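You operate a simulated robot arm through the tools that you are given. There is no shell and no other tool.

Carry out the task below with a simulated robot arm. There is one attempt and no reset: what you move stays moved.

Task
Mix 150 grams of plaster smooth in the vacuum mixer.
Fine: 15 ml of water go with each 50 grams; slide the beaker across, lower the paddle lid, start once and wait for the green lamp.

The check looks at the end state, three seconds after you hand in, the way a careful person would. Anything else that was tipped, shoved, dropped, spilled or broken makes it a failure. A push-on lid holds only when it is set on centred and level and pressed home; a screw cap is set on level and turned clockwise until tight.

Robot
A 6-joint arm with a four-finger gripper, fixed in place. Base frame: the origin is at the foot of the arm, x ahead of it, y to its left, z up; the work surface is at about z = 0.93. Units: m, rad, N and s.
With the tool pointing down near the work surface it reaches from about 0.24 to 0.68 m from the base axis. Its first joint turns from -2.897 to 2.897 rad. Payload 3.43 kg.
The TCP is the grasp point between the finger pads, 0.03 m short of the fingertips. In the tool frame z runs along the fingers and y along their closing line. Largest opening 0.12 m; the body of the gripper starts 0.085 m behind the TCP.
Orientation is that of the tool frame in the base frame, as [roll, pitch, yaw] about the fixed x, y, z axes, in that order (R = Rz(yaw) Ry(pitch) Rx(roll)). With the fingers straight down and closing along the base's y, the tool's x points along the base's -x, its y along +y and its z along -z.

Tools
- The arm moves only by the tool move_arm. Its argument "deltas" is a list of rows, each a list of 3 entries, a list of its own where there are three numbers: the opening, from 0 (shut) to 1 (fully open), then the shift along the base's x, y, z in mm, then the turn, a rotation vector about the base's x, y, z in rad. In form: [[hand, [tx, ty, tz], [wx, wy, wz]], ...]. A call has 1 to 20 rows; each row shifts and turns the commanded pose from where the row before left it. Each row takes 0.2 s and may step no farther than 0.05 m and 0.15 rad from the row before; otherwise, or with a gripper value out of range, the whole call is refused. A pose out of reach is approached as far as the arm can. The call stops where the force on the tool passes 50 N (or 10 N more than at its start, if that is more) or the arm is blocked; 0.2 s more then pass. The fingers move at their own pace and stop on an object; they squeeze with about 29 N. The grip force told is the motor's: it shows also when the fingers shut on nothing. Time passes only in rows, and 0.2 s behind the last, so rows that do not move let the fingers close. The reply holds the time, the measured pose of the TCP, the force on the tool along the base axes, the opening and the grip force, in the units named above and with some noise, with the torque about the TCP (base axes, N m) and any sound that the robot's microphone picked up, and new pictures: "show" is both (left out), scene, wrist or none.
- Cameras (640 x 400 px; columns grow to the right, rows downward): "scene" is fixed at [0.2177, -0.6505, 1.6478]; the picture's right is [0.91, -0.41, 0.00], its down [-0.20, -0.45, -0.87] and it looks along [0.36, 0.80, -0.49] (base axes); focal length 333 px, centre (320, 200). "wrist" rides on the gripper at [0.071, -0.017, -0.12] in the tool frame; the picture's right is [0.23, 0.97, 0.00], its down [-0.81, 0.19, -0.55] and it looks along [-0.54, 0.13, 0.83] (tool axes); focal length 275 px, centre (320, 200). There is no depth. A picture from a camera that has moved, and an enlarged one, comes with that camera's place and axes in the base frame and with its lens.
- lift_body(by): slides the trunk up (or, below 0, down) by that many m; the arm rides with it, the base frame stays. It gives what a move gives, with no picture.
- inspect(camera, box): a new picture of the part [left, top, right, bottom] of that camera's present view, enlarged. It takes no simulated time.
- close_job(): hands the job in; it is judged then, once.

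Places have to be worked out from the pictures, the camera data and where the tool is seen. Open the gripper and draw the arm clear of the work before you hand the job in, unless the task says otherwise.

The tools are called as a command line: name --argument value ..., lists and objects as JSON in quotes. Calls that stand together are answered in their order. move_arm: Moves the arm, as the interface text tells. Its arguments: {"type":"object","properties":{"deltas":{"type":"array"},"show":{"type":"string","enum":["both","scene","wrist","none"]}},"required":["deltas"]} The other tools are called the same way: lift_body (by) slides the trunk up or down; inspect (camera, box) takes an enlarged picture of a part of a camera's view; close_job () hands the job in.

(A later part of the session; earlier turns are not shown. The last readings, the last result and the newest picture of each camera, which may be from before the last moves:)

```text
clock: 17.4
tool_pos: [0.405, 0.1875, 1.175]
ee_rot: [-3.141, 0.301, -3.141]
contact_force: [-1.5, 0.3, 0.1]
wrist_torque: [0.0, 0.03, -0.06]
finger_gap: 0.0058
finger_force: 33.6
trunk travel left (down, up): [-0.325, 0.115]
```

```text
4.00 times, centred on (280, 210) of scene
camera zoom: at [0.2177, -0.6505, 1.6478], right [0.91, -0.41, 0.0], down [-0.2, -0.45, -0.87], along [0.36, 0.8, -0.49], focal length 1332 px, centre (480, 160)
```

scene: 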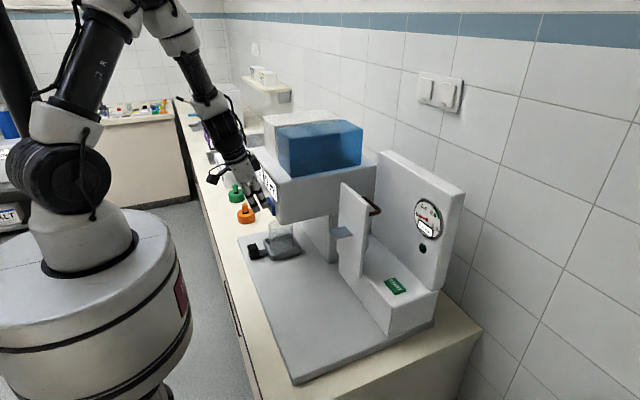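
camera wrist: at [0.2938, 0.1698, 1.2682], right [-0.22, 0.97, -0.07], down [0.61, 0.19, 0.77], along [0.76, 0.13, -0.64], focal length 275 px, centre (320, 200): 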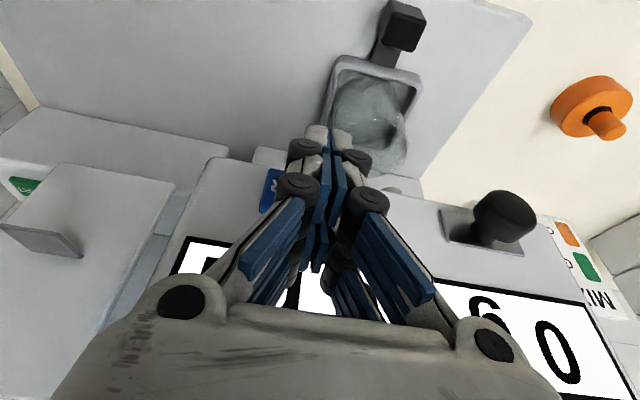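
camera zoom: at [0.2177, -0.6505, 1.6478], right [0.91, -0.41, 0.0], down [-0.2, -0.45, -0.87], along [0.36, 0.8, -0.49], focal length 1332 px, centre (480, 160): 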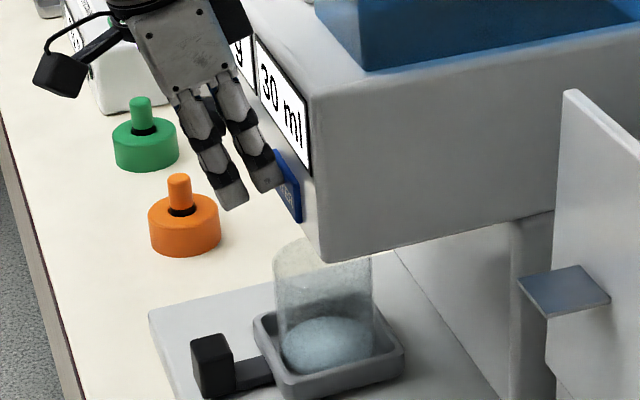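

The button has been down about 2 s with nothing new; perhaps this press fell inside the previous portion's run-out and was ignored. I'll release, wait well over 2 s, then check the count before pressing afresh.

move_arm --deltas '[[0, [-13, 0, 0], [0, 0, 0]], [0, [0, 0, 0], [0, 0, 0]], [0, [0, 0, 0], [0, 0, 0]], [0, [0, 0, 0], [0, 0, 0]], [0, [0, 0, 0], [0, 0, 0]], [0, [0, 0, 0], [0, 0, 0]], [0, [0, 0, 0], [0, 0, 0]], [0, [0, 0, 0], [0, 0, 0]], [0, [0, 0, 0], [0, 0, 0]], [0, [0, 0, 0], [0, 0, 0]], [0, [0, 0, 0], [0, 0, 0]], [0, [0, 0, 0], [0, 0, 0]]]' --show "none"

inspect --camera "scene" --box '[240, 160, 320, 260]'

```text
clock: 20.0
tool_pos: [0.394, 0.1862, 1.175]
ee_rot: [-3.141, 0.3, -3.141]
contact_force: [-0.2, 0.6, 0.5]
wrist_torque: [0.01, -0.03, -0.02]
finger_gap: 0.0
finger_force: 33.6
trunk travel left (down, up): [-0.325, 0.115]
```

```text
4.00 times, centred on (280, 210) of scene
camera zoom: at [0.2177, -0.6505, 1.6478], right [0.91, -0.41, 0.0], down [-0.2, -0.45, -0.87], along [0.36, 0.8, -0.49], focal length 1332 px, centre (480, 160)
```

zoom: 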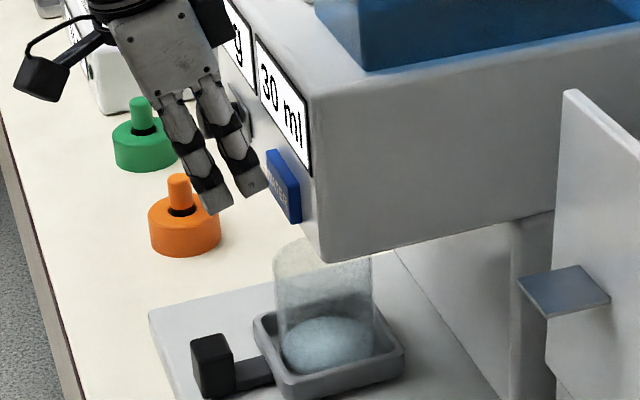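

The count is steady at 30 ml, the button is out and there is no stream. I'll press 1 mm deeper than before, hold briefly and read.

move_arm --deltas '[[0, [13, 0, 0], [0, 0, 0]], [0, [0, 0, 0], [0, 0, 0]], [0, [0, 0, 0], [0, 0, 0]]]' --show "none"

inspect --camera "scene" --box '[240, 160, 320, 260]'

```text
clock: 20.8
tool_pos: [0.4058, 0.1876, 1.1755]
ee_rot: [-3.14, 0.301, 3.141]
contact_force: [-2.5, 0.7, -0.4]
wrist_torque: [0.01, 0.03, -0.02]
finger_gap: 0.0059
finger_force: 33.2
trunk travel left (down, up): [-0.325, 0.115]
heard: click
```

```text
4.00 times, centred on (280, 210) of scene
camera zoom: at [0.2177, -0.6505, 1.6478], right [0.91, -0.41, 0.0], down [-0.2, -0.45, -0.87], along [0.36, 0.8, -0.49], focal length 1332 px, centre (480, 160)
```

zoom: 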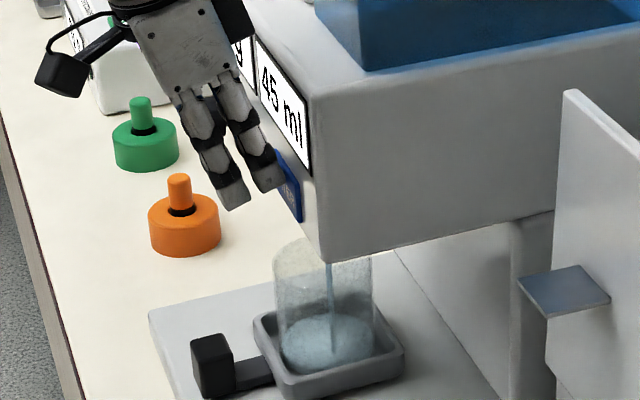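

The display now shows 45 ml. I'll release straight away, back off, and raise the hand clear of the panel.

move_arm --deltas '[[0, [-20, 0, 0], [0, 0, 0]], [0, [-20, 0, 10], [0, 0, 0]], [0, [0, 20, 20], [0, 0, 0]], [0, [0, 30, 10], [0, 0, 0]], [0.55, [0, 40, 0], [0, 0, 0]], [0.55, [0, 40, 0], [0, 0, 0]], [0.55, [0, 0, 0], [0, 0, 0]]]'

inspect --camera "scene" --box '[220, 140, 320, 240]'

```text
clock: 22.4
tool_pos: [0.367, 0.318, 1.2135]
ee_rot: [-3.141, 0.301, -3.14]
contact_force: [-0.1, 0.7, 0.6]
wrist_torque: [0.02, -0.02, 0.01]
finger_gap: 0.0579
finger_force: 0.0
trunk travel left (down, up): [-0.325, 0.115]
camera wrist: at [0.261, 0.3016, 1.3083], right [-0.22, 0.97, -0.07], down [0.61, 0.19, 0.77], along [0.76, 0.13, -0.64], focal length 275 px, centre (320, 200)
```

scene: 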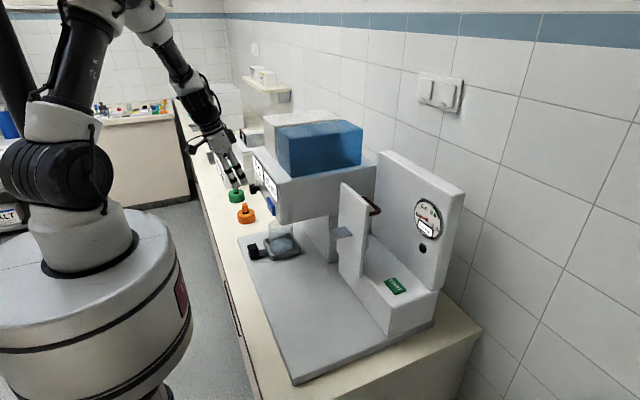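
wrist: 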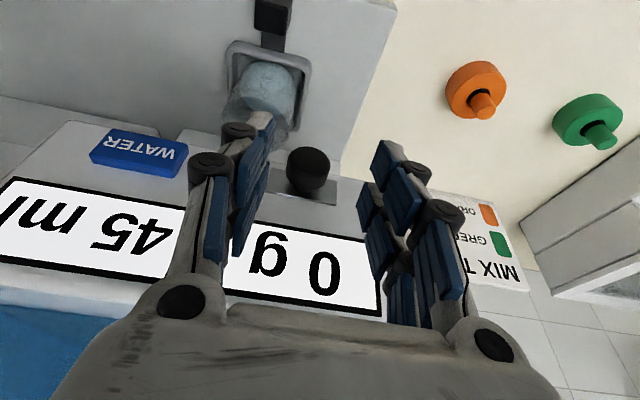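

```text
4.00 times, centred on (270, 190) of scene
camera zoom: at [0.2177, -0.6505, 1.6478], right [0.91, -0.41, 0.0], down [-0.2, -0.45, -0.87], along [0.36, 0.8, -0.49], focal length 1332 px, centre (520, 240)
```

zoom: 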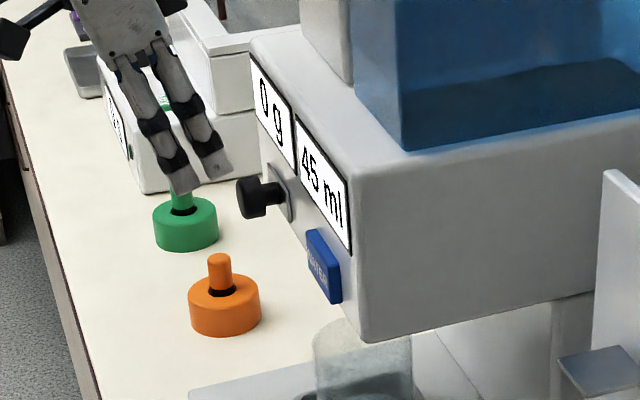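

The panel now reads 45 ml and 0 g, and the knob is about 30 mm ahead of the hand between the open fingers. I'll look closely at the knob and its back plate before taking hold.

inspect --camera "wrist" --box '[250, 130, 370, 230]'

inspect --camera "scene" --box '[245, 170, 280, 205]'

```text
4.00 times, centred on (310, 180) of wrist
camera zoom: at [0.261, 0.3016, 1.3083], right [-0.22, 0.97, -0.07], down [0.61, 0.19, 0.77], along [0.76, 0.13, -0.64], focal length 1101 px, centre (360, 280)
```

zoom: 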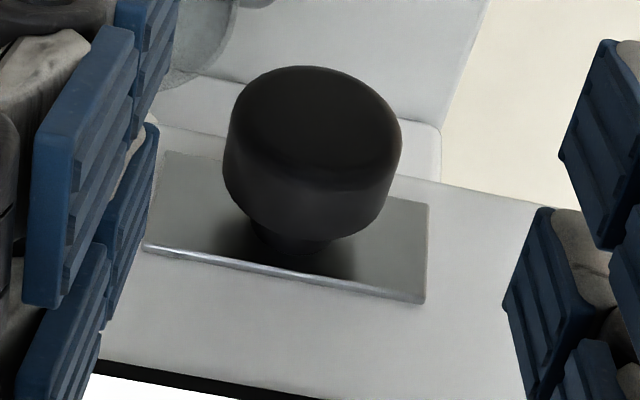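

```text
11.43 times, centred on (262, 188) of scene
camera zoom: at [0.2177, -0.6505, 1.6478], right [0.91, -0.41, 0.0], down [-0.2, -0.45, -0.87], along [0.36, 0.8, -0.49], focal length 3807 px, centre (977, 343)
```

zoom: 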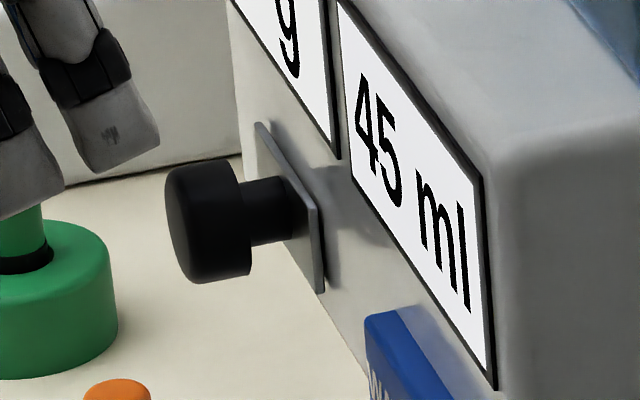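

The knob is a plain mushroom pull, about 37 mm across, on a short shaft from a slide plate, so it looks like one that is pulled straight out. I'll widen the fingers, drop to its height at y about 0.317 and straddle it without closing.

move_arm --deltas '[[0.7, [0, 0, 0], [0, 0, 0]], [0.7, [-5, 0, -35], [0, 0, 0]], [0.7, [0, 0, -33], [0, 0, 0]], [0.7, [20, 0, 0], [0, 0, 0]], [0.7, [18, 0, 0], [0, 0, 0]]]'

inspect --camera "scene" --box '[230, 150, 290, 210]'

```text
clock: 23.6
tool_pos: [0.399, 0.3178, 1.1461]
ee_rot: [3.141, 0.3, 3.142]
contact_force: [0.5, 0.0, 0.3]
wrist_torque: [0.02, 0.01, 0.0]
finger_gap: 0.0839
finger_force: 0.1
trunk travel left (down, up): [-0.325, 0.115]
camera wrist: at [0.2947, 0.3023, 1.2402], right [-0.22, 0.97, -0.07], down [0.61, 0.19, 0.77], along [0.76, 0.13, -0.64], focal length 275 px, centre (320, 200)
```

scene: 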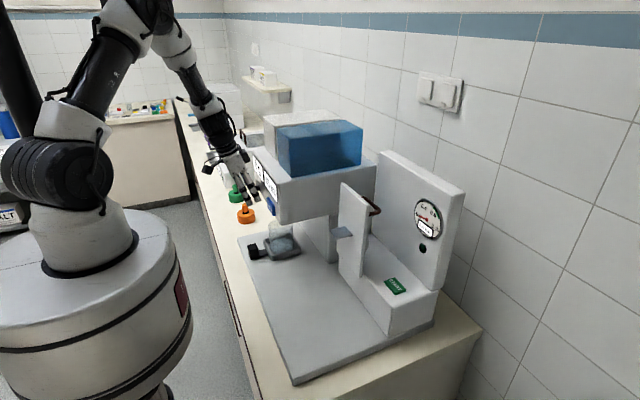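
wrist: 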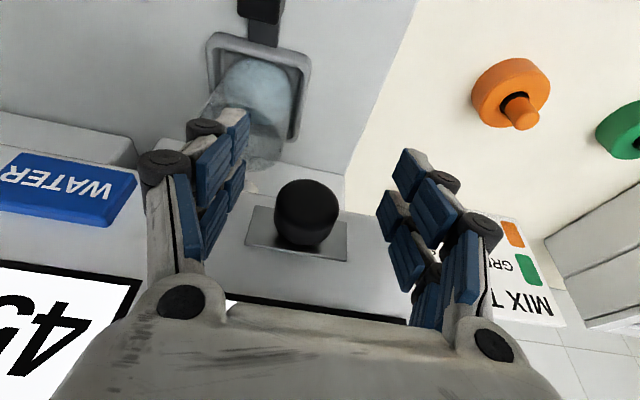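

```text
6.67 times, centred on (260, 180) of scene
camera zoom: at [0.2177, -0.6505, 1.6478], right [0.91, -0.41, 0.0], down [-0.2, -0.45, -0.87], along [0.36, 0.8, -0.49], focal length 2221 px, centre (720, 333)
```

zoom: 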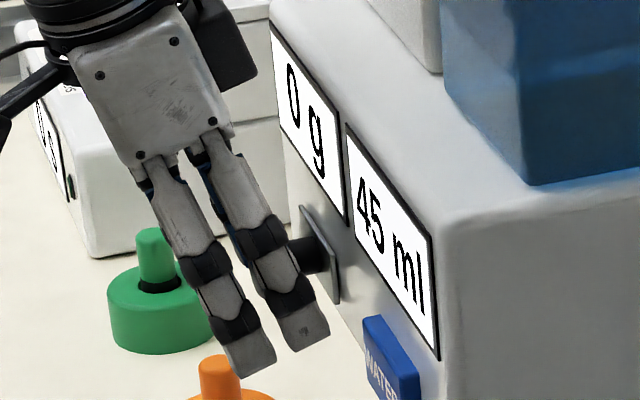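

The front finger strip lines up with the knob head, and the knob centre works out near (0.41, 0.315, 1.15). I'll close the fingers on it.

move_arm --deltas '[[0.2, [2, -2, 2], [0, 0, 0]], [0.2, [0, 0, 0], [0, 0, 0]], [0.2, [0, 0, 0], [0, 0, 0]], [0.2, [0, 0, 0], [0, 0, 0]], [0.2, [0, 0, 0], [0, 0, 0]]]'

inspect --camera "scene" --box '[230, 150, 290, 210]'

```text
clock: 24.8
tool_pos: [0.4, 0.3147, 1.1486]
ee_rot: [3.141, 0.3, -3.141]
contact_force: [0.6, -5.6, -1.1]
wrist_torque: [0.03, 0.01, -0.12]
finger_gap: 0.0325
finger_force: 38.0
trunk travel left (down, up): [-0.325, 0.115]
camera wrist: at [0.2959, 0.2986, 1.2423], right [-0.22, 0.97, -0.07], down [0.61, 0.19, 0.77], along [0.76, 0.13, -0.64], focal length 275 px, centre (320, 200)
```

scene: 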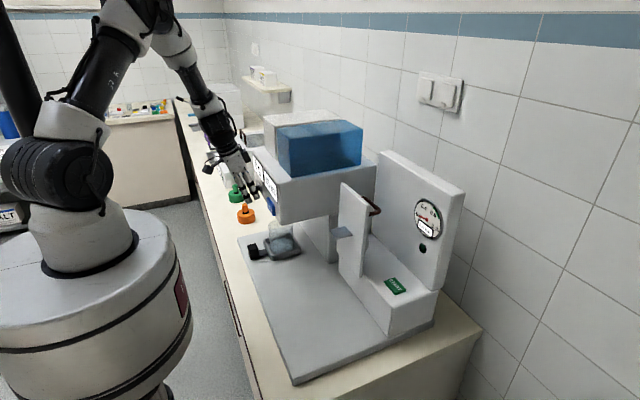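
wrist: 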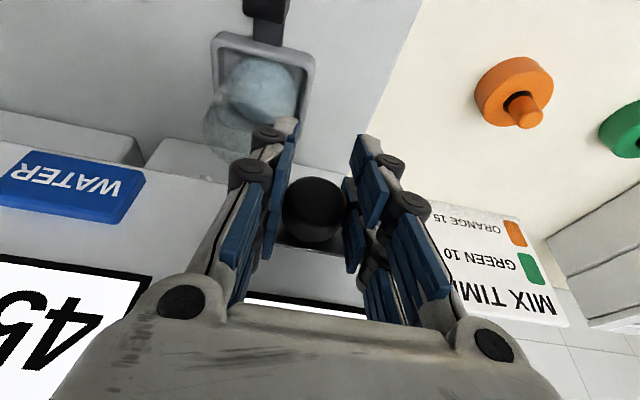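

```text
6.67 times, centred on (260, 180) of scene
camera zoom: at [0.2177, -0.6505, 1.6478], right [0.91, -0.41, 0.0], down [-0.2, -0.45, -0.87], along [0.36, 0.8, -0.49], focal length 2221 px, centre (720, 333)
```

zoom: 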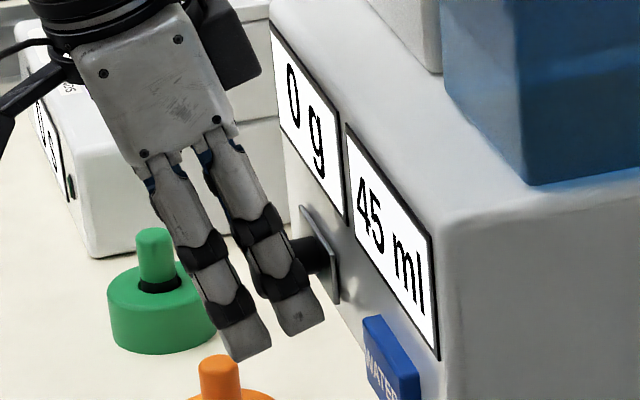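

The knob is gripped: the gap is 32 mm with a firm grip force. I'll pull gently outward (-x) in small steps and watch the gram display.

move_arm --deltas '[[0.15, [-4, 0, 0], [0, 0, 0]], [0.15, [-4, 0, 0], [0, 0, 0]]]' --show "none"

inspect --camera "scene" --box '[230, 150, 290, 210]'

inspect --camera "scene" --box '[250, 200, 320, 270]'

```text
clock: 25.4
tool_pos: [0.3927, 0.3148, 1.1476]
ee_rot: [-3.141, 0.299, -3.141]
contact_force: [1.0, -2.7, -2.7]
wrist_torque: [0.14, -0.19, -0.33]
finger_gap: 0.0324
finger_force: 44.8
trunk travel left (down, up): [-0.325, 0.115]
```

```text
6.67 times, centred on (260, 180) of scene
camera zoom: at [0.2177, -0.6505, 1.6478], right [0.91, -0.41, 0.0], down [-0.2, -0.45, -0.87], along [0.36, 0.8, -0.49], focal length 2221 px, centre (720, 333)
```

zoom: 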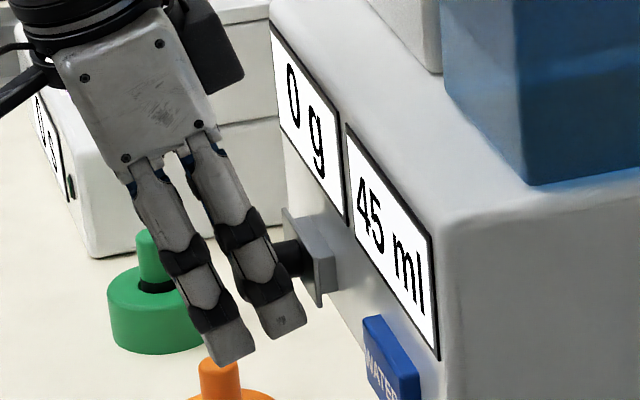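

```text
5.71 times, centred on (285, 235) of scene
camera zoom: at [0.2177, -0.6505, 1.6478], right [0.91, -0.41, 0.0], down [-0.2, -0.45, -0.87], along [0.36, 0.8, -0.49], focal length 1904 px, centre (520, 0)
```

zoom: 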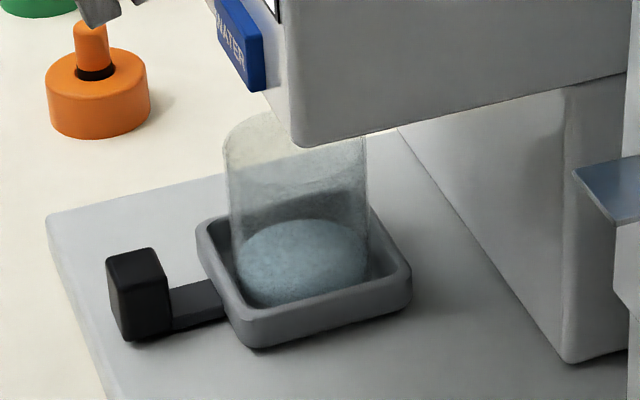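

The plate came out with the knob, so it is a pull-out slide, and it still reads 0 g. I'll keep pulling slowly.

move_arm --deltas '[[0.15, [-5, 0, 0], [0, 0, 0]], [0.15, [-5, 0, 0], [0, 0, 0]]]' --show "none"

inspect --camera "scene" --box '[230, 150, 320, 240]'

```text
clock: 26.0
tool_pos: [0.3815, 0.3147, 1.148]
ee_rot: [3.141, 0.298, 3.141]
contact_force: [0.8, -3.4, -3.8]
wrist_torque: [0.03, 0.24, -0.06]
finger_gap: 0.0325
finger_force: 45.4
trunk travel left (down, up): [-0.325, 0.115]
```

```text
4.44 times, centred on (275, 195) of scene
camera zoom: at [0.2177, -0.6505, 1.6478], right [0.91, -0.41, 0.0], down [-0.2, -0.45, -0.87], along [0.36, 0.8, -0.49], focal length 1481 px, centre (520, 222)
```

zoom: 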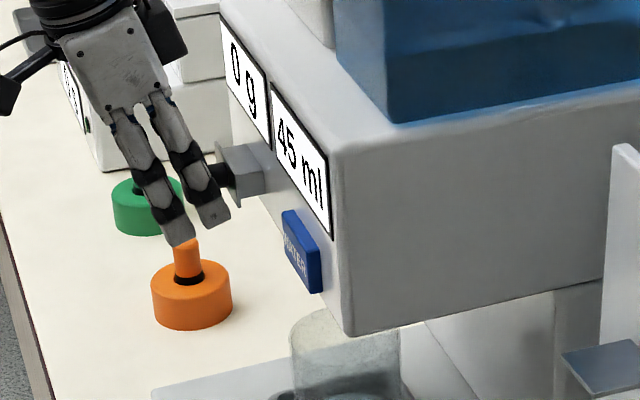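

The slide is out about 18 mm and still reads 0 g, with hardly any resistance. I'll continue in small steps.

move_arm --deltas '[[0.15, [-5, 0, 0], [0, 0, 0]], [0.15, [-5, 0, 0], [0, 0, 0]]]' --show "none"

inspect --camera "scene" --box '[230, 150, 320, 240]'

```text
clock: 26.6
tool_pos: [0.373, 0.3159, 1.1468]
ee_rot: [3.14, 0.302, 3.141]
contact_force: [1.5, -2.6, -1.9]
wrist_torque: [0.04, 0.18, -0.18]
finger_gap: 0.0321
finger_force: 45.2
trunk travel left (down, up): [-0.325, 0.115]
```

```text
4.44 times, centred on (275, 195) of scene
camera zoom: at [0.2177, -0.6505, 1.6478], right [0.91, -0.41, 0.0], down [-0.2, -0.45, -0.87], along [0.36, 0.8, -0.49], focal length 1481 px, centre (520, 222)
```

zoom: 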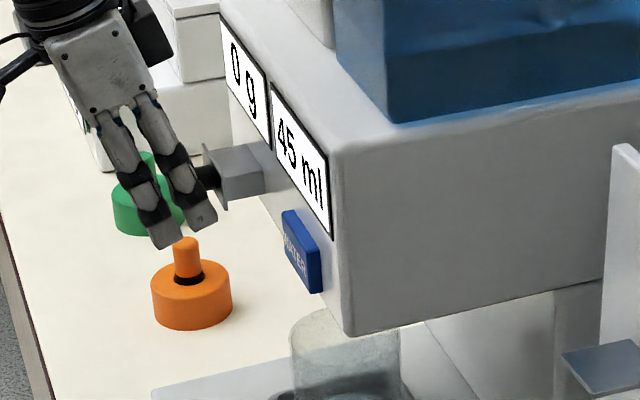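

About 27 mm out, still 0 g and no end stop yet. I'll pull another 10 mm.

move_arm --deltas '[[0.15, [-5, 0, 0], [0, 0, 0]], [0.15, [-5, 0, 0], [0, 0, 0]]]' --show "none"

inspect --camera "scene" --box '[230, 150, 320, 240]'

```text
clock: 27.2
tool_pos: [0.3626, 0.3159, 1.1475]
ee_rot: [-3.141, 0.3, 3.141]
contact_force: [0.5, -2.9, -4.4]
wrist_torque: [0.01, -0.29, -0.1]
finger_gap: 0.0324
finger_force: 45.0
trunk travel left (down, up): [-0.325, 0.115]
```

```text
4.44 times, centred on (275, 195) of scene
camera zoom: at [0.2177, -0.6505, 1.6478], right [0.91, -0.41, 0.0], down [-0.2, -0.45, -0.87], along [0.36, 0.8, -0.49], focal length 1481 px, centre (520, 222)
```

zoom: 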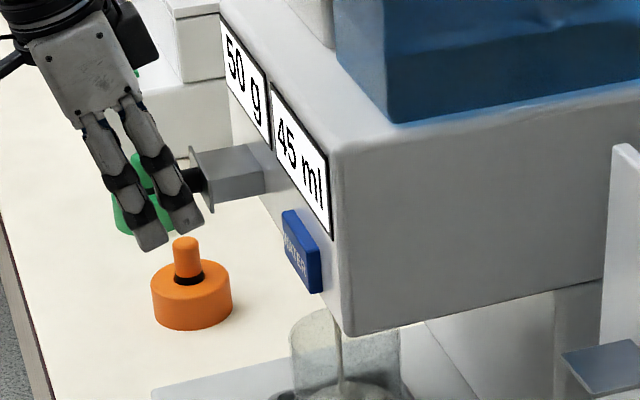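

At about 37 mm of travel one 50 g portion dropped. I'll push the slide back home and see where the count settles.

move_arm --deltas '[[0.15, [10, 0, 0], [0, 0, 0]], [0.15, [10, 0, 0], [0, 0, 0]], [0.15, [10, 0, 0], [0, 0, 0]], [0.15, [6, 0, 0], [0, 0, 0]]]' --show "none"

inspect --camera "scene" --box '[230, 150, 320, 240]'

```text
clock: 28.2
tool_pos: [0.3984, 0.3143, 1.1483]
ee_rot: [-3.141, 0.3, 3.141]
contact_force: [-0.9, -0.2, -6.8]
wrist_torque: [-0.04, 0.55, 0.02]
finger_gap: 0.0323
finger_force: 44.7
trunk travel left (down, up): [-0.325, 0.115]
```

```text
4.44 times, centred on (275, 195) of scene
camera zoom: at [0.2177, -0.6505, 1.6478], right [0.91, -0.41, 0.0], down [-0.2, -0.45, -0.87], along [0.36, 0.8, -0.49], focal length 1481 px, centre (520, 222)
```

zoom: 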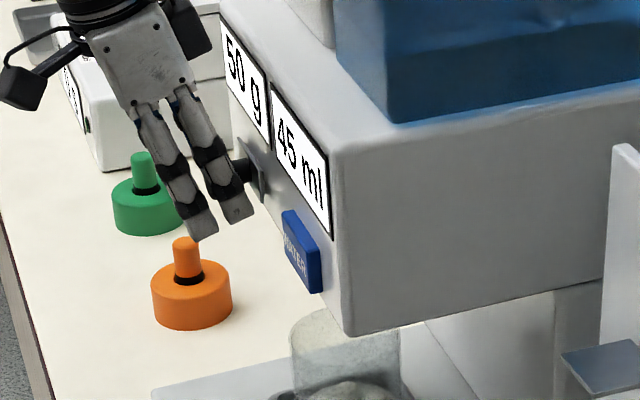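

It reads 50 g with the slide nearly home. I'll nudge it fully in and wait about 2 s so the next pull isn't ignored.

move_arm --deltas '[[0.15, [2, 0, 0], [0, 0, 0]], [0.15, [1, 0, 0], [0, 0, 0]], [0.15, [0, 0, 0], [0, 0, 0]], [0.15, [0, 0, 0], [0, 0, 0]], [0.15, [0, 0, 0], [0, 0, 0]], [0.15, [0, 0, 0], [0, 0, 0]], [0.15, [0, 0, 0], [0, 0, 0]], [0.15, [0, 0, 0], [0, 0, 0]], [0.15, [0, 0, 0], [0, 0, 0]], [0.15, [0, 0, 0], [0, 0, 0]]]' --show "none"

inspect --camera "scene" --box '[230, 150, 290, 210]'

inspect --camera "scene" --box '[250, 200, 320, 270]'

```text
clock: 30.4
tool_pos: [0.401, 0.3142, 1.1465]
ee_rot: [-3.141, 0.298, 3.141]
contact_force: [-13.8, -1.3, -18.6]
wrist_torque: [0.01, 0.31, -0.06]
finger_gap: 0.0322
finger_force: 44.6
trunk travel left (down, up): [-0.325, 0.115]
```

```text
6.67 times, centred on (260, 180) of scene
camera zoom: at [0.2177, -0.6505, 1.6478], right [0.91, -0.41, 0.0], down [-0.2, -0.45, -0.87], along [0.36, 0.8, -0.49], focal length 2221 px, centre (720, 333)
```

zoom: 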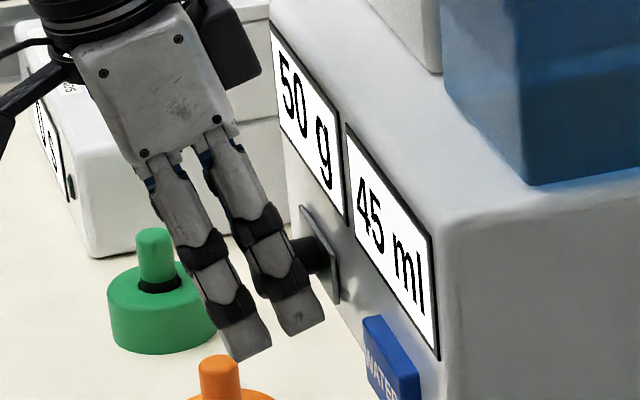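

```text
5.71 times, centred on (285, 235) of scene
camera zoom: at [0.2177, -0.6505, 1.6478], right [0.91, -0.41, 0.0], down [-0.2, -0.45, -0.87], along [0.36, 0.8, -0.49], focal length 1904 px, centre (520, 0)
```

zoom: 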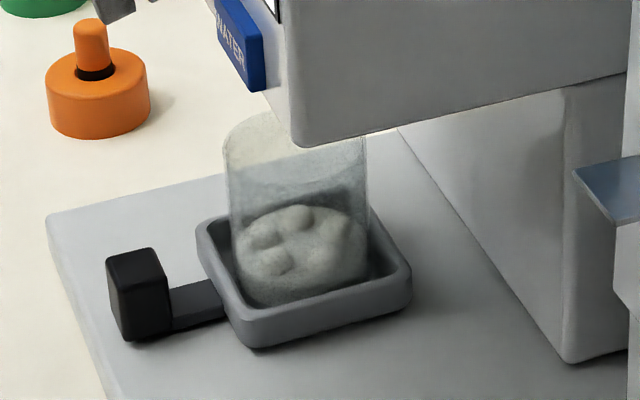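

The slide is firmly home (about 14 N against the stop) and the plaster lies in the beaker at 50 g. I'll pull the second portion to the same depth and read.

move_arm --deltas '[[0.15, [-3, 0, 0], [0, 0, 0]], [0.15, [-10, 0, 0], [0, 0, 0]], [0.15, [-10, 0, 0], [0, 0, 0]], [0.15, [-10, 0, 0], [0, 0, 0]], [0.15, [-6, 0, 0], [0, 0, 0]]]' --show "none"

inspect --camera "scene" --box '[230, 150, 320, 240]'

```text
clock: 31.6
tool_pos: [0.3637, 0.3158, 1.1484]
ee_rot: [3.141, 0.301, 3.139]
contact_force: [2.1, -8.4, -13.0]
wrist_torque: [-0.13, 0.25, -0.27]
finger_gap: 0.032
finger_force: 45.3
trunk travel left (down, up): [-0.325, 0.115]
```

```text
4.44 times, centred on (275, 195) of scene
camera zoom: at [0.2177, -0.6505, 1.6478], right [0.91, -0.41, 0.0], down [-0.2, -0.45, -0.87], along [0.36, 0.8, -0.49], focal length 1481 px, centre (520, 222)
```

zoom: 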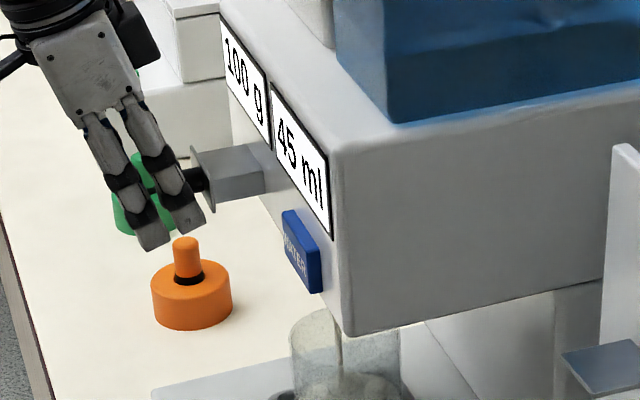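

The display reads 100 g. I'll push the slide home again and wait 2 s for it to settle.

move_arm --deltas '[[0.15, [10, 0, 0], [0, 0, 0]], [0.15, [10, 0, 0], [0, 0, 0]], [0.15, [10, 0, 0], [0, 0, 0]], [0.15, [7, 0, 0], [0, 0, 0]], [0.15, [1, 0, 0], [0, 0, 0]], [0.15, [1, 0, 0], [0, 0, 0]], [0.15, [0, 0, 0], [0, 0, 0]], [0.15, [0, 0, 0], [0, 0, 0]], [0.15, [0, 0, 0], [0, 0, 0]], [0.15, [0, 0, 0], [0, 0, 0]], [0.15, [0, 0, 0], [0, 0, 0]], [0.15, [0, 0, 0], [0, 0, 0]], [0.15, [0, 0, 0], [0, 0, 0]], [0.15, [0, 0, 0], [0, 0, 0]]]' --show "none"

inspect --camera "scene" --box '[230, 150, 290, 210]'

```text
clock: 34.6
tool_pos: [0.3996, 0.3154, 1.149]
ee_rot: [-3.14, 0.301, 3.141]
contact_force: [-9.6, -3.9, -5.9]
wrist_torque: [0.04, 0.11, -0.04]
finger_gap: 0.032
finger_force: 45.2
trunk travel left (down, up): [-0.325, 0.115]
```

```text
6.67 times, centred on (260, 180) of scene
camera zoom: at [0.2177, -0.6505, 1.6478], right [0.91, -0.41, 0.0], down [-0.2, -0.45, -0.87], along [0.36, 0.8, -0.49], focal length 2221 px, centre (720, 333)
```

zoom: 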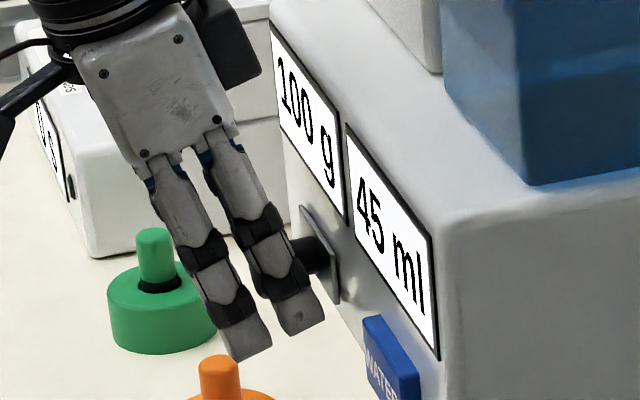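

The slide is home and the count is steady at 100 g. I'll pull the third and last portion the same way.

move_arm --deltas '[[0.15, [-2, 0, 0], [0, 0, 0]], [0.15, [-10, 0, 0], [0, 0, 0]], [0.15, [-10, 0, 0], [0, 0, 0]], [0.15, [-10, 0, 0], [0, 0, 0]], [0.15, [-7, 0, 0], [0, 0, 0]]]' --show "none"

inspect --camera "scene" --box '[230, 150, 320, 240]'

```text
clock: 35.8
tool_pos: [0.3617, 0.3148, 1.148]
ee_rot: [3.139, 0.3, -3.142]
contact_force: [1.4, -7.4, -2.4]
wrist_torque: [0.08, -0.15, -0.16]
finger_gap: 0.0322
finger_force: 44.4
trunk travel left (down, up): [-0.325, 0.115]
```

```text
4.44 times, centred on (275, 195) of scene
camera zoom: at [0.2177, -0.6505, 1.6478], right [0.91, -0.41, 0.0], down [-0.2, -0.45, -0.87], along [0.36, 0.8, -0.49], focal length 1481 px, centre (520, 222)
```

zoom: 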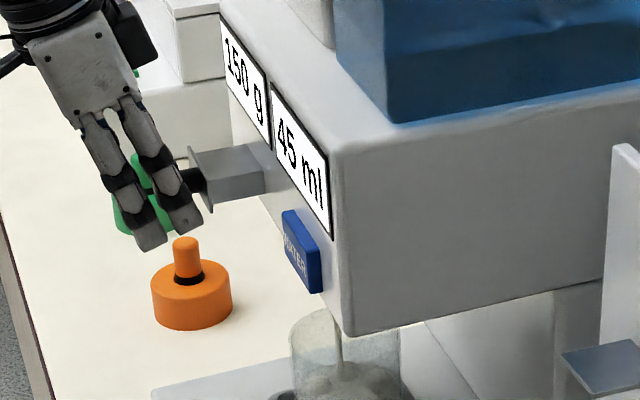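

The display reads 150 g and 45 ml, as wanted. I'll push the slide home one last time and let the powder finish falling before opening the fingers.

move_arm --deltas '[[0.15, [10, 0, 0], [0, 0, 0]], [0.15, [10, 0, 0], [0, 0, 0]], [0.15, [10, 0, 0], [0, 0, 0]], [0.15, [7, 0, 0], [0, 0, 0]], [0.15, [1, 0, 0], [0, 0, 0]], [0.15, [1, 0, 0], [0, 0, 0]], [0.15, [0, 0, 0], [0, 0, 0]], [0.15, [0, 0, 0], [0, 0, 0]], [0.15, [0, 0, 0], [0, 0, 0]], [0.15, [0, 0, 0], [0, 0, 0]], [0.15, [0, 0, 0], [0, 0, 0]], [0.15, [0, 0, 0], [0, 0, 0]], [0.15, [0, 0, 0], [0, 0, 0]], [0.15, [0, 0, 0], [0, 0, 0]]]' --show "none"

inspect --camera "scene" --box '[230, 150, 320, 270]'

```text
clock: 38.8
tool_pos: [0.4007, 0.3154, 1.148]
ee_rot: [-3.14, 0.299, -3.139]
contact_force: [-7.7, -2.6, -5.5]
wrist_torque: [0.05, 0.12, -0.04]
finger_gap: 0.0322
finger_force: 44.7
trunk travel left (down, up): [-0.325, 0.115]
```

```text
3.33 times, centred on (275, 210) of scene
camera zoom: at [0.2177, -0.6505, 1.6478], right [0.91, -0.41, 0.0], down [-0.2, -0.45, -0.87], along [0.36, 0.8, -0.49], focal length 1110 px, centre (470, 167)
```

zoom: 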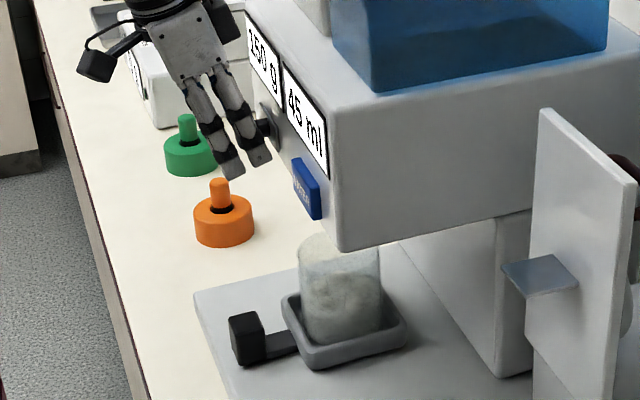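

The slide is home, the counts stand at 150 g and 45 ml, and the plaster is in the beaker. I'll open the fingers, back straight off the knob, and move in front of and above the beaker handle.

move_arm --deltas '[[0.7, [-1, 0, 0], [0, 0, 0]], [0.7, [0, 0, 0], [0, 0, 0]], [0.7, [0, 0, 0], [0, 0, 0]], [0.7, [-15, 0, 0], [0, 0, 0]], [0.7, [-25, 0, 0], [0, 0, 0]], [0.7, [-15, -10, 0], [0, 0, 0]], [0.7, [0, -35, -20], [0, 0, 0]], [0.7, [0, -35, -20], [0, 0, 0]], [0.7, [0, 0, -20], [0, 0, 0]]]'

inspect --camera "scene" --box '[230, 150, 320, 270]'

```text
clock: 40.8
tool_pos: [0.3466, 0.2355, 1.0856]
ee_rot: [-3.14, 0.298, -3.141]
contact_force: [0.2, 0.5, -0.1]
wrist_torque: [-0.02, 0.02, 0.02]
finger_gap: 0.084
finger_force: 0.0
trunk travel left (down, up): [-0.325, 0.115]
camera wrist: at [0.2415, 0.2194, 1.1803], right [-0.22, 0.97, -0.07], down [0.61, 0.19, 0.77], along [0.76, 0.13, -0.64], focal length 275 px, centre (320, 200)
```

scene: 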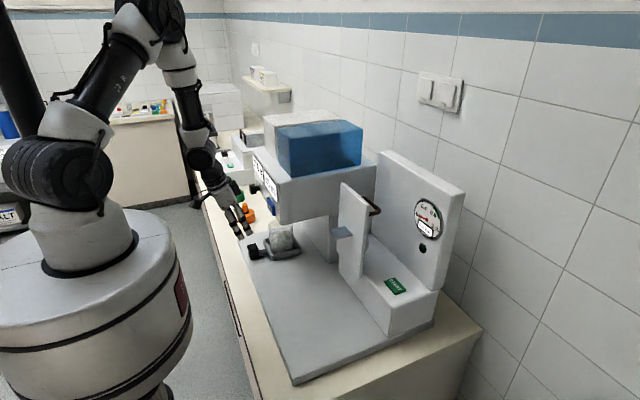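
wrist: 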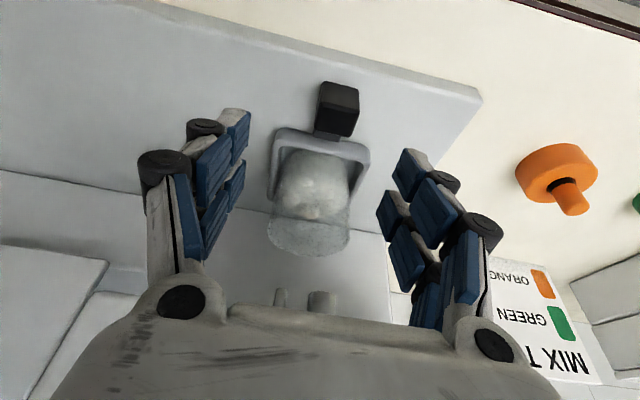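

```text
3.33 times, centred on (275, 210) of scene
camera zoom: at [0.2177, -0.6505, 1.6478], right [0.91, -0.41, 0.0], down [-0.2, -0.45, -0.87], along [0.36, 0.8, -0.49], focal length 1110 px, centre (470, 167)
```

zoom: 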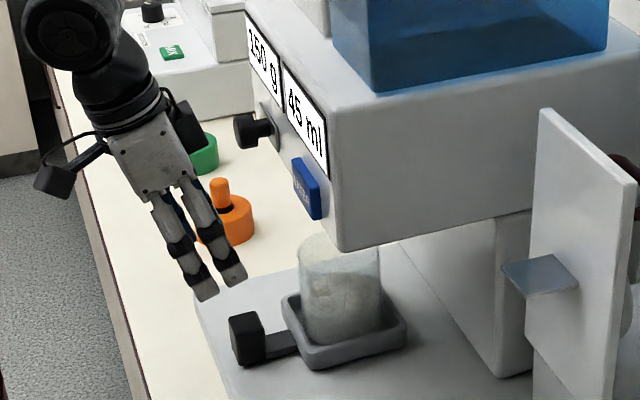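

The block of the beaker handle triangulates to about (0.38, 0.2525, 0.957), with its top near z 0.98. I'll lower the open fingers to straddle it, staying tilted away from the WATER button.

move_arm --deltas '[[0.7, [10, 8, -20], [0, 0, 0]], [0.7, [8, 9, -25], [0, 0, 0]], [0.7, [8, 0, -20], [0, 0, 0]], [0.7, [0, 0, 0], [0, 0, 0]]]'

inspect --camera "scene" --box '[230, 180, 310, 280]'

```text
clock: 41.8
tool_pos: [0.3728, 0.253, 1.0237]
ee_rot: [-3.14, 0.301, -3.142]
contact_force: [-0.3, 0.3, -0.2]
wrist_torque: [0.0, 0.0, 0.01]
finger_gap: 0.0839
finger_force: 0.2
trunk travel left (down, up): [-0.325, 0.115]
camera wrist: at [0.2675, 0.2355, 1.1174], right [-0.22, 0.97, -0.07], down [0.61, 0.19, 0.77], along [0.76, 0.13, -0.64], focal length 275 px, centre (320, 200)
```

scene: 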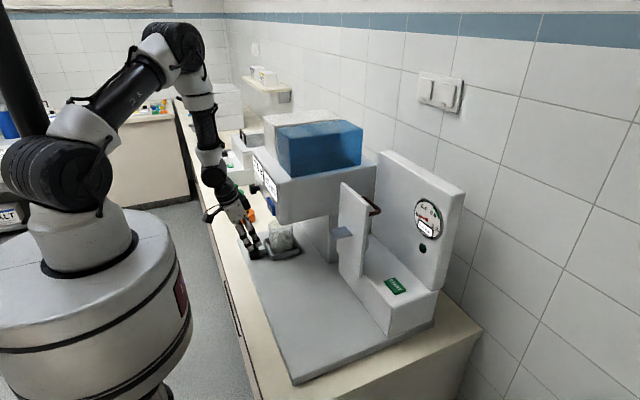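
wrist: 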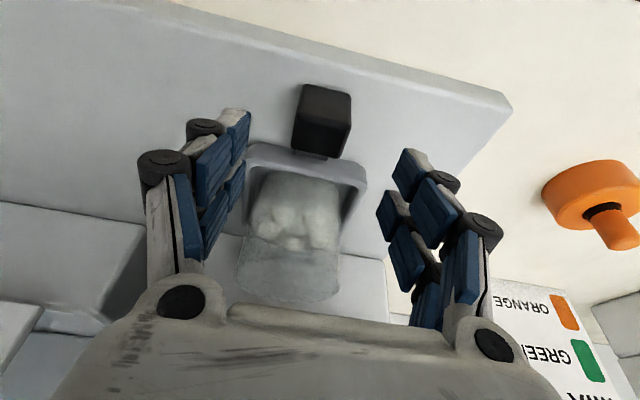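

```text
4.00 times, centred on (270, 230) of scene
camera zoom: at [0.2177, -0.6505, 1.6478], right [0.91, -0.41, 0.0], down [-0.2, -0.45, -0.87], along [0.36, 0.8, -0.49], focal length 1332 px, centre (520, 80)
```

zoom: 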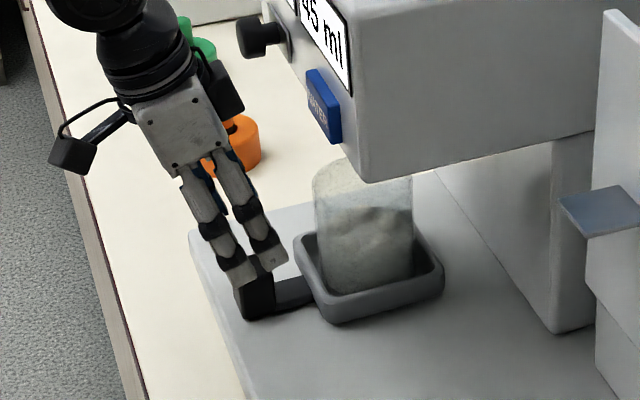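

The block works out at about (0.374, 0.2505), centred between the open fingers. I'll lower 42 mm and then close on it.

move_arm --deltas '[[0.7, [-2, -2, -20], [0, 0, 0]], [0.7, [0, 0, -15], [0, 0, 0]], [0.7, [0, 0, -7], [0, 0, 0]], [0.15, [0, 0, 0], [0, 0, 0]], [0.15, [0, 0, 0], [0, 0, 0]], [0.15, [0, 0, 0], [0, 0, 0]], [0.15, [0, 0, 0], [0, 0, 0]], [0.15, [0, 0, 0], [0, 0, 0]]]'

inspect --camera "scene" --box '[230, 180, 310, 280]'

```text
clock: 43.6
tool_pos: [0.3774, 0.2525, 0.9865]
ee_rot: [-3.133, 0.296, 3.139]
contact_force: [7.2, -39.3, 9.0]
wrist_torque: [-1.26, -0.71, -0.02]
finger_gap: 0.0401
finger_force: 19.3
out of reach, approached as far as the arm can: row 2, 3
trunk travel left (down, up): [-0.325, 0.115]
camera wrist: at [0.2726, 0.2372, 1.0811], right [-0.22, 0.97, -0.07], down [0.62, 0.2, 0.76], along [0.76, 0.12, -0.64], focal length 275 px, centre (320, 200)
```

scene: 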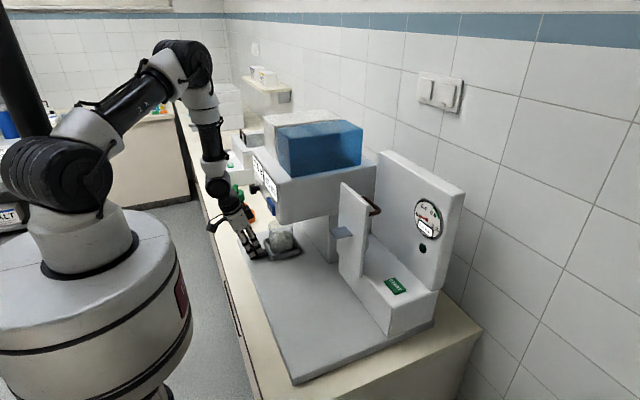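
wrist: 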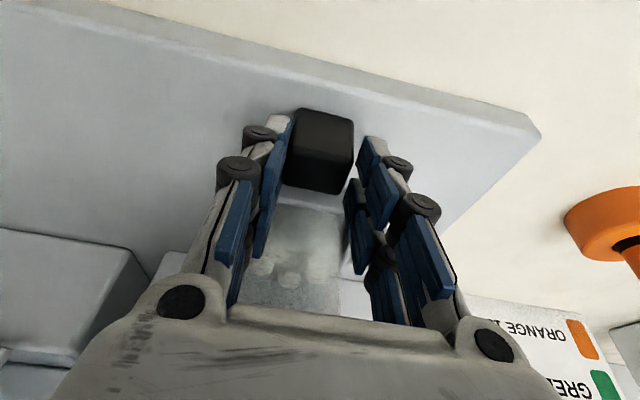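

```text
4.00 times, centred on (270, 230) of scene
camera zoom: at [0.2177, -0.6505, 1.6478], right [0.91, -0.41, 0.0], down [-0.2, -0.45, -0.87], along [0.36, 0.8, -0.49], focal length 1332 px, centre (520, 80)
```

zoom: 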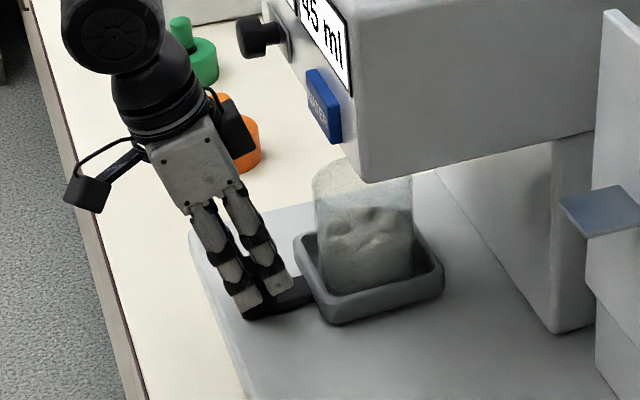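

The -y finger touches the block first (39 N in y), so the hand is a few mm too far to +y. I'll shift toward -y to centre it and finish closing.

move_arm --deltas '[[0.3, [0, -3, 0], [0, 0, 0]], [0.25, [0, -3, 0], [0, 0, 0]], [0.2, [0, -1, 0], [0, 0, 0]], [0.2, [0, 0, 0], [0, 0, 0]]]' --show "wrist"

```text
clock: 44.6
tool_pos: [0.38, 0.2519, 0.9884]
ee_rot: [-3.132, 0.295, -3.14]
contact_force: [-4.7, -22.6, -0.5]
wrist_torque: [-0.65, 0.27, -0.17]
finger_gap: 0.0379
finger_force: 12.0
out of reach, approached as far as the arm can: row 2
trunk travel left (down, up): [-0.325, 0.115]
camera wrist: at [0.275, 0.2356, 1.083], right [-0.22, 0.97, -0.07], down [0.62, 0.2, 0.76], along [0.76, 0.12, -0.64], focal length 275 px, centre (320, 200)
```

wrist: 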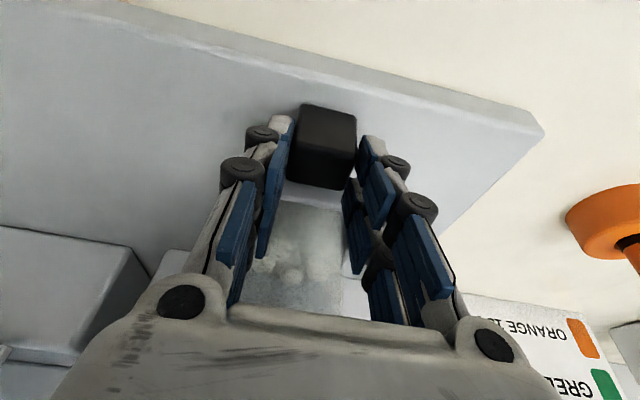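

The arm is at its reach limit this low with this tilt, so it is not following the shift. I'll open, rise clear, and lower the trunk so the arm works from an easier height.

move_arm --deltas '[[0.7, [0, 0, 0], [0, 0, 0]], [0.7, [0, 0, 0], [0, 0, 0]], [0.7, [0, 0, 20], [0, 0, 0]], [0.7, [-10, 0, 40], [0, 0, 0]], [0.7, [-10, 0, 40], [0, 0, 0]], [0.7, [0, 0, 40], [0, 0, 0]], [0.7, [0, 0, 30], [0, 0, 0]]]'

```text
clock: 46.2
tool_pos: [0.3587, 0.2538, 1.158]
ee_rot: [3.14, 0.301, 3.141]
contact_force: [0.4, -0.2, 0.9]
wrist_torque: [0.03, 0.02, 0.0]
finger_gap: 0.0842
finger_force: 0.0
trunk travel left (down, up): [-0.325, 0.115]
camera wrist: at [0.2527, 0.2364, 1.2523], right [-0.22, 0.97, -0.07], down [0.61, 0.19, 0.77], along [0.76, 0.13, -0.64], focal length 275 px, centre (320, 200)
```

scene: 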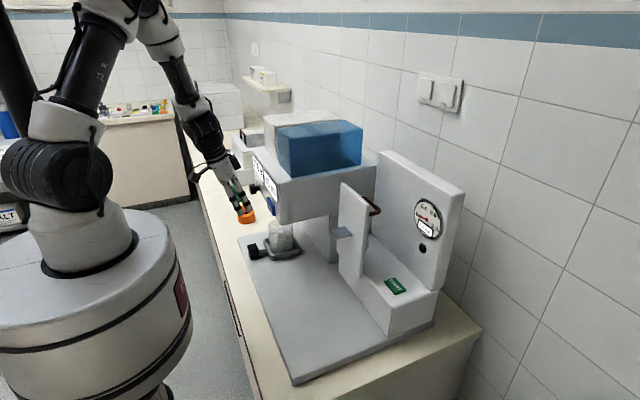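
wrist: 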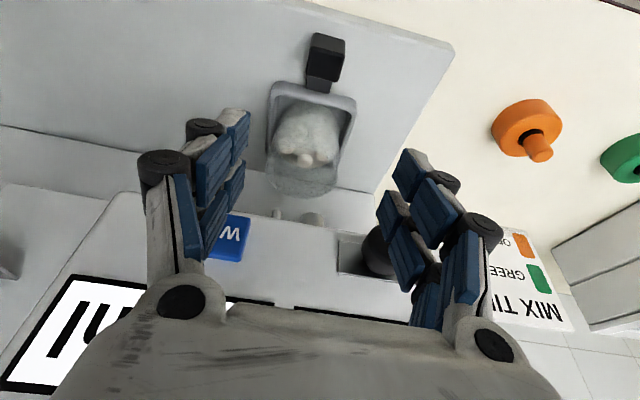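

The hand is clear at z 1.158. I'll lower the trunk by 0.13 m, which should bring the hand to about z 1.03, still above the handle block.

lift_body --by -0.13

```text
clock: 47.8
tool_pos: [0.3583, 0.2532, 1.0287]
ee_rot: [3.141, 0.3, 3.141]
contact_force: [0.4, -0.5, 0.1]
wrist_torque: [0.0, -0.02, 0.02]
finger_gap: 0.0841
finger_force: 0.1
trunk travel left (down, up): [-0.195, 0.245]
```

The trunk lowered cleanly and the hand is at z 1.029. I'll move over the block (x about 0.371, y about 0.248) and go down to z 0.98 with the fingers open.

move_arm --deltas '[[0.7, [12, -5, 0], [0, 0, 0]], [0.7, [0, 0, -20], [0, 0, 0]], [0.7, [0, 0, -20], [0, 0, 0]], [0.7, [0, 0, -8], [0, 0, 0]]]'

inspect --camera "scene" --box '[230, 180, 310, 280]'

```text
clock: 48.8
tool_pos: [0.3702, 0.2492, 0.9791]
ee_rot: [3.139, 0.299, -3.14]
contact_force: [-0.8, 0.9, 0.3]
wrist_torque: [0.0, 0.01, 0.01]
finger_gap: 0.0839
finger_force: 0.1
trunk travel left (down, up): [-0.195, 0.245]
camera wrist: at [0.2654, 0.2323, 1.0737], right [-0.22, 0.97, -0.07], down [0.61, 0.19, 0.77], along [0.76, 0.13, -0.64], focal length 275 px, centre (320, 200)
```

scene: 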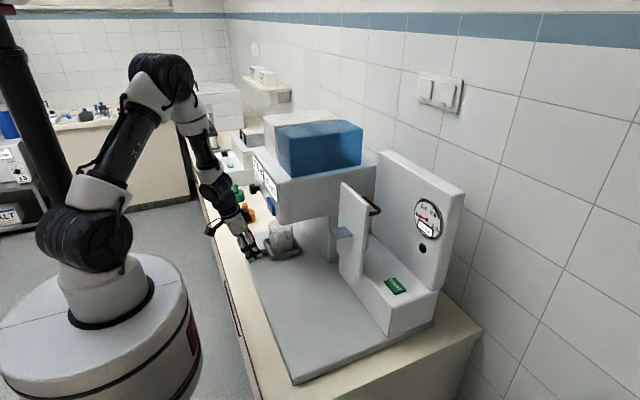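
wrist: 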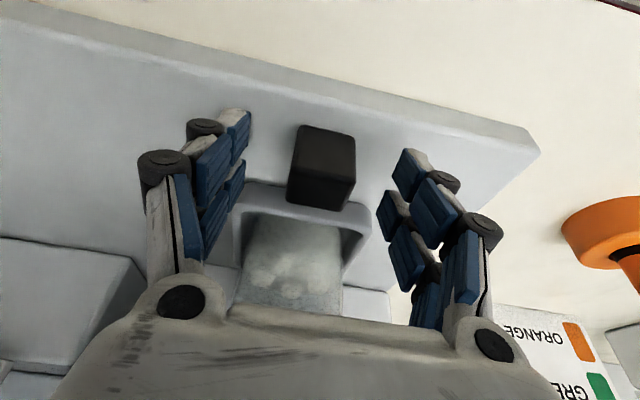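

```text
4.00 times, centred on (270, 230) of scene
camera zoom: at [0.2177, -0.6505, 1.6478], right [0.91, -0.41, 0.0], down [-0.2, -0.45, -0.87], along [0.36, 0.8, -0.49], focal length 1332 px, centre (520, 80)
```

zoom: 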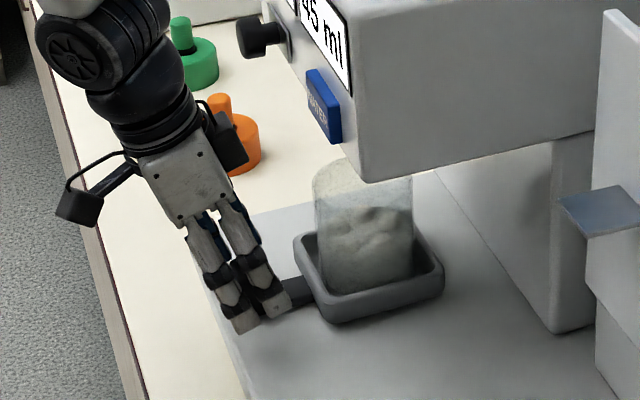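

The reach is fine now and the block is centred between the fingers at y about 0.2497. I'll close on it.

move_arm --deltas '[[0.4, [2, 0, 0], [0, 0, 0]], [0.3, [0, 0, 0], [0, 0, 0]], [0.25, [0, 0, 0], [0, 0, 0]], [0.2, [0, 0, 0], [0, 0, 0]], [0.2, [0, 0, 0], [0, 0, 0]]]' --show "wrist"

```text
clock: 50.0
tool_pos: [0.3732, 0.2493, 0.9796]
ee_rot: [-3.141, 0.3, 3.141]
contact_force: [1.7, 1.6, -1.2]
wrist_torque: [0.2, -0.05, 0.03]
finger_gap: 0.036
finger_force: 29.9
trunk travel left (down, up): [-0.195, 0.245]
camera wrist: at [0.2674, 0.2326, 1.0736], right [-0.22, 0.97, -0.07], down [0.61, 0.19, 0.77], along [0.76, 0.13, -0.64], focal length 275 px, centre (320, 200)
```

wrist: 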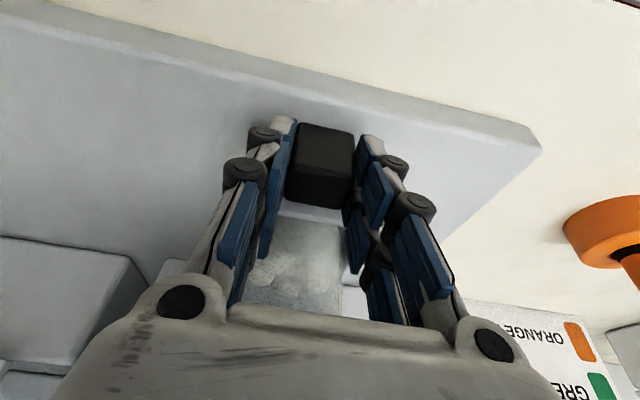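

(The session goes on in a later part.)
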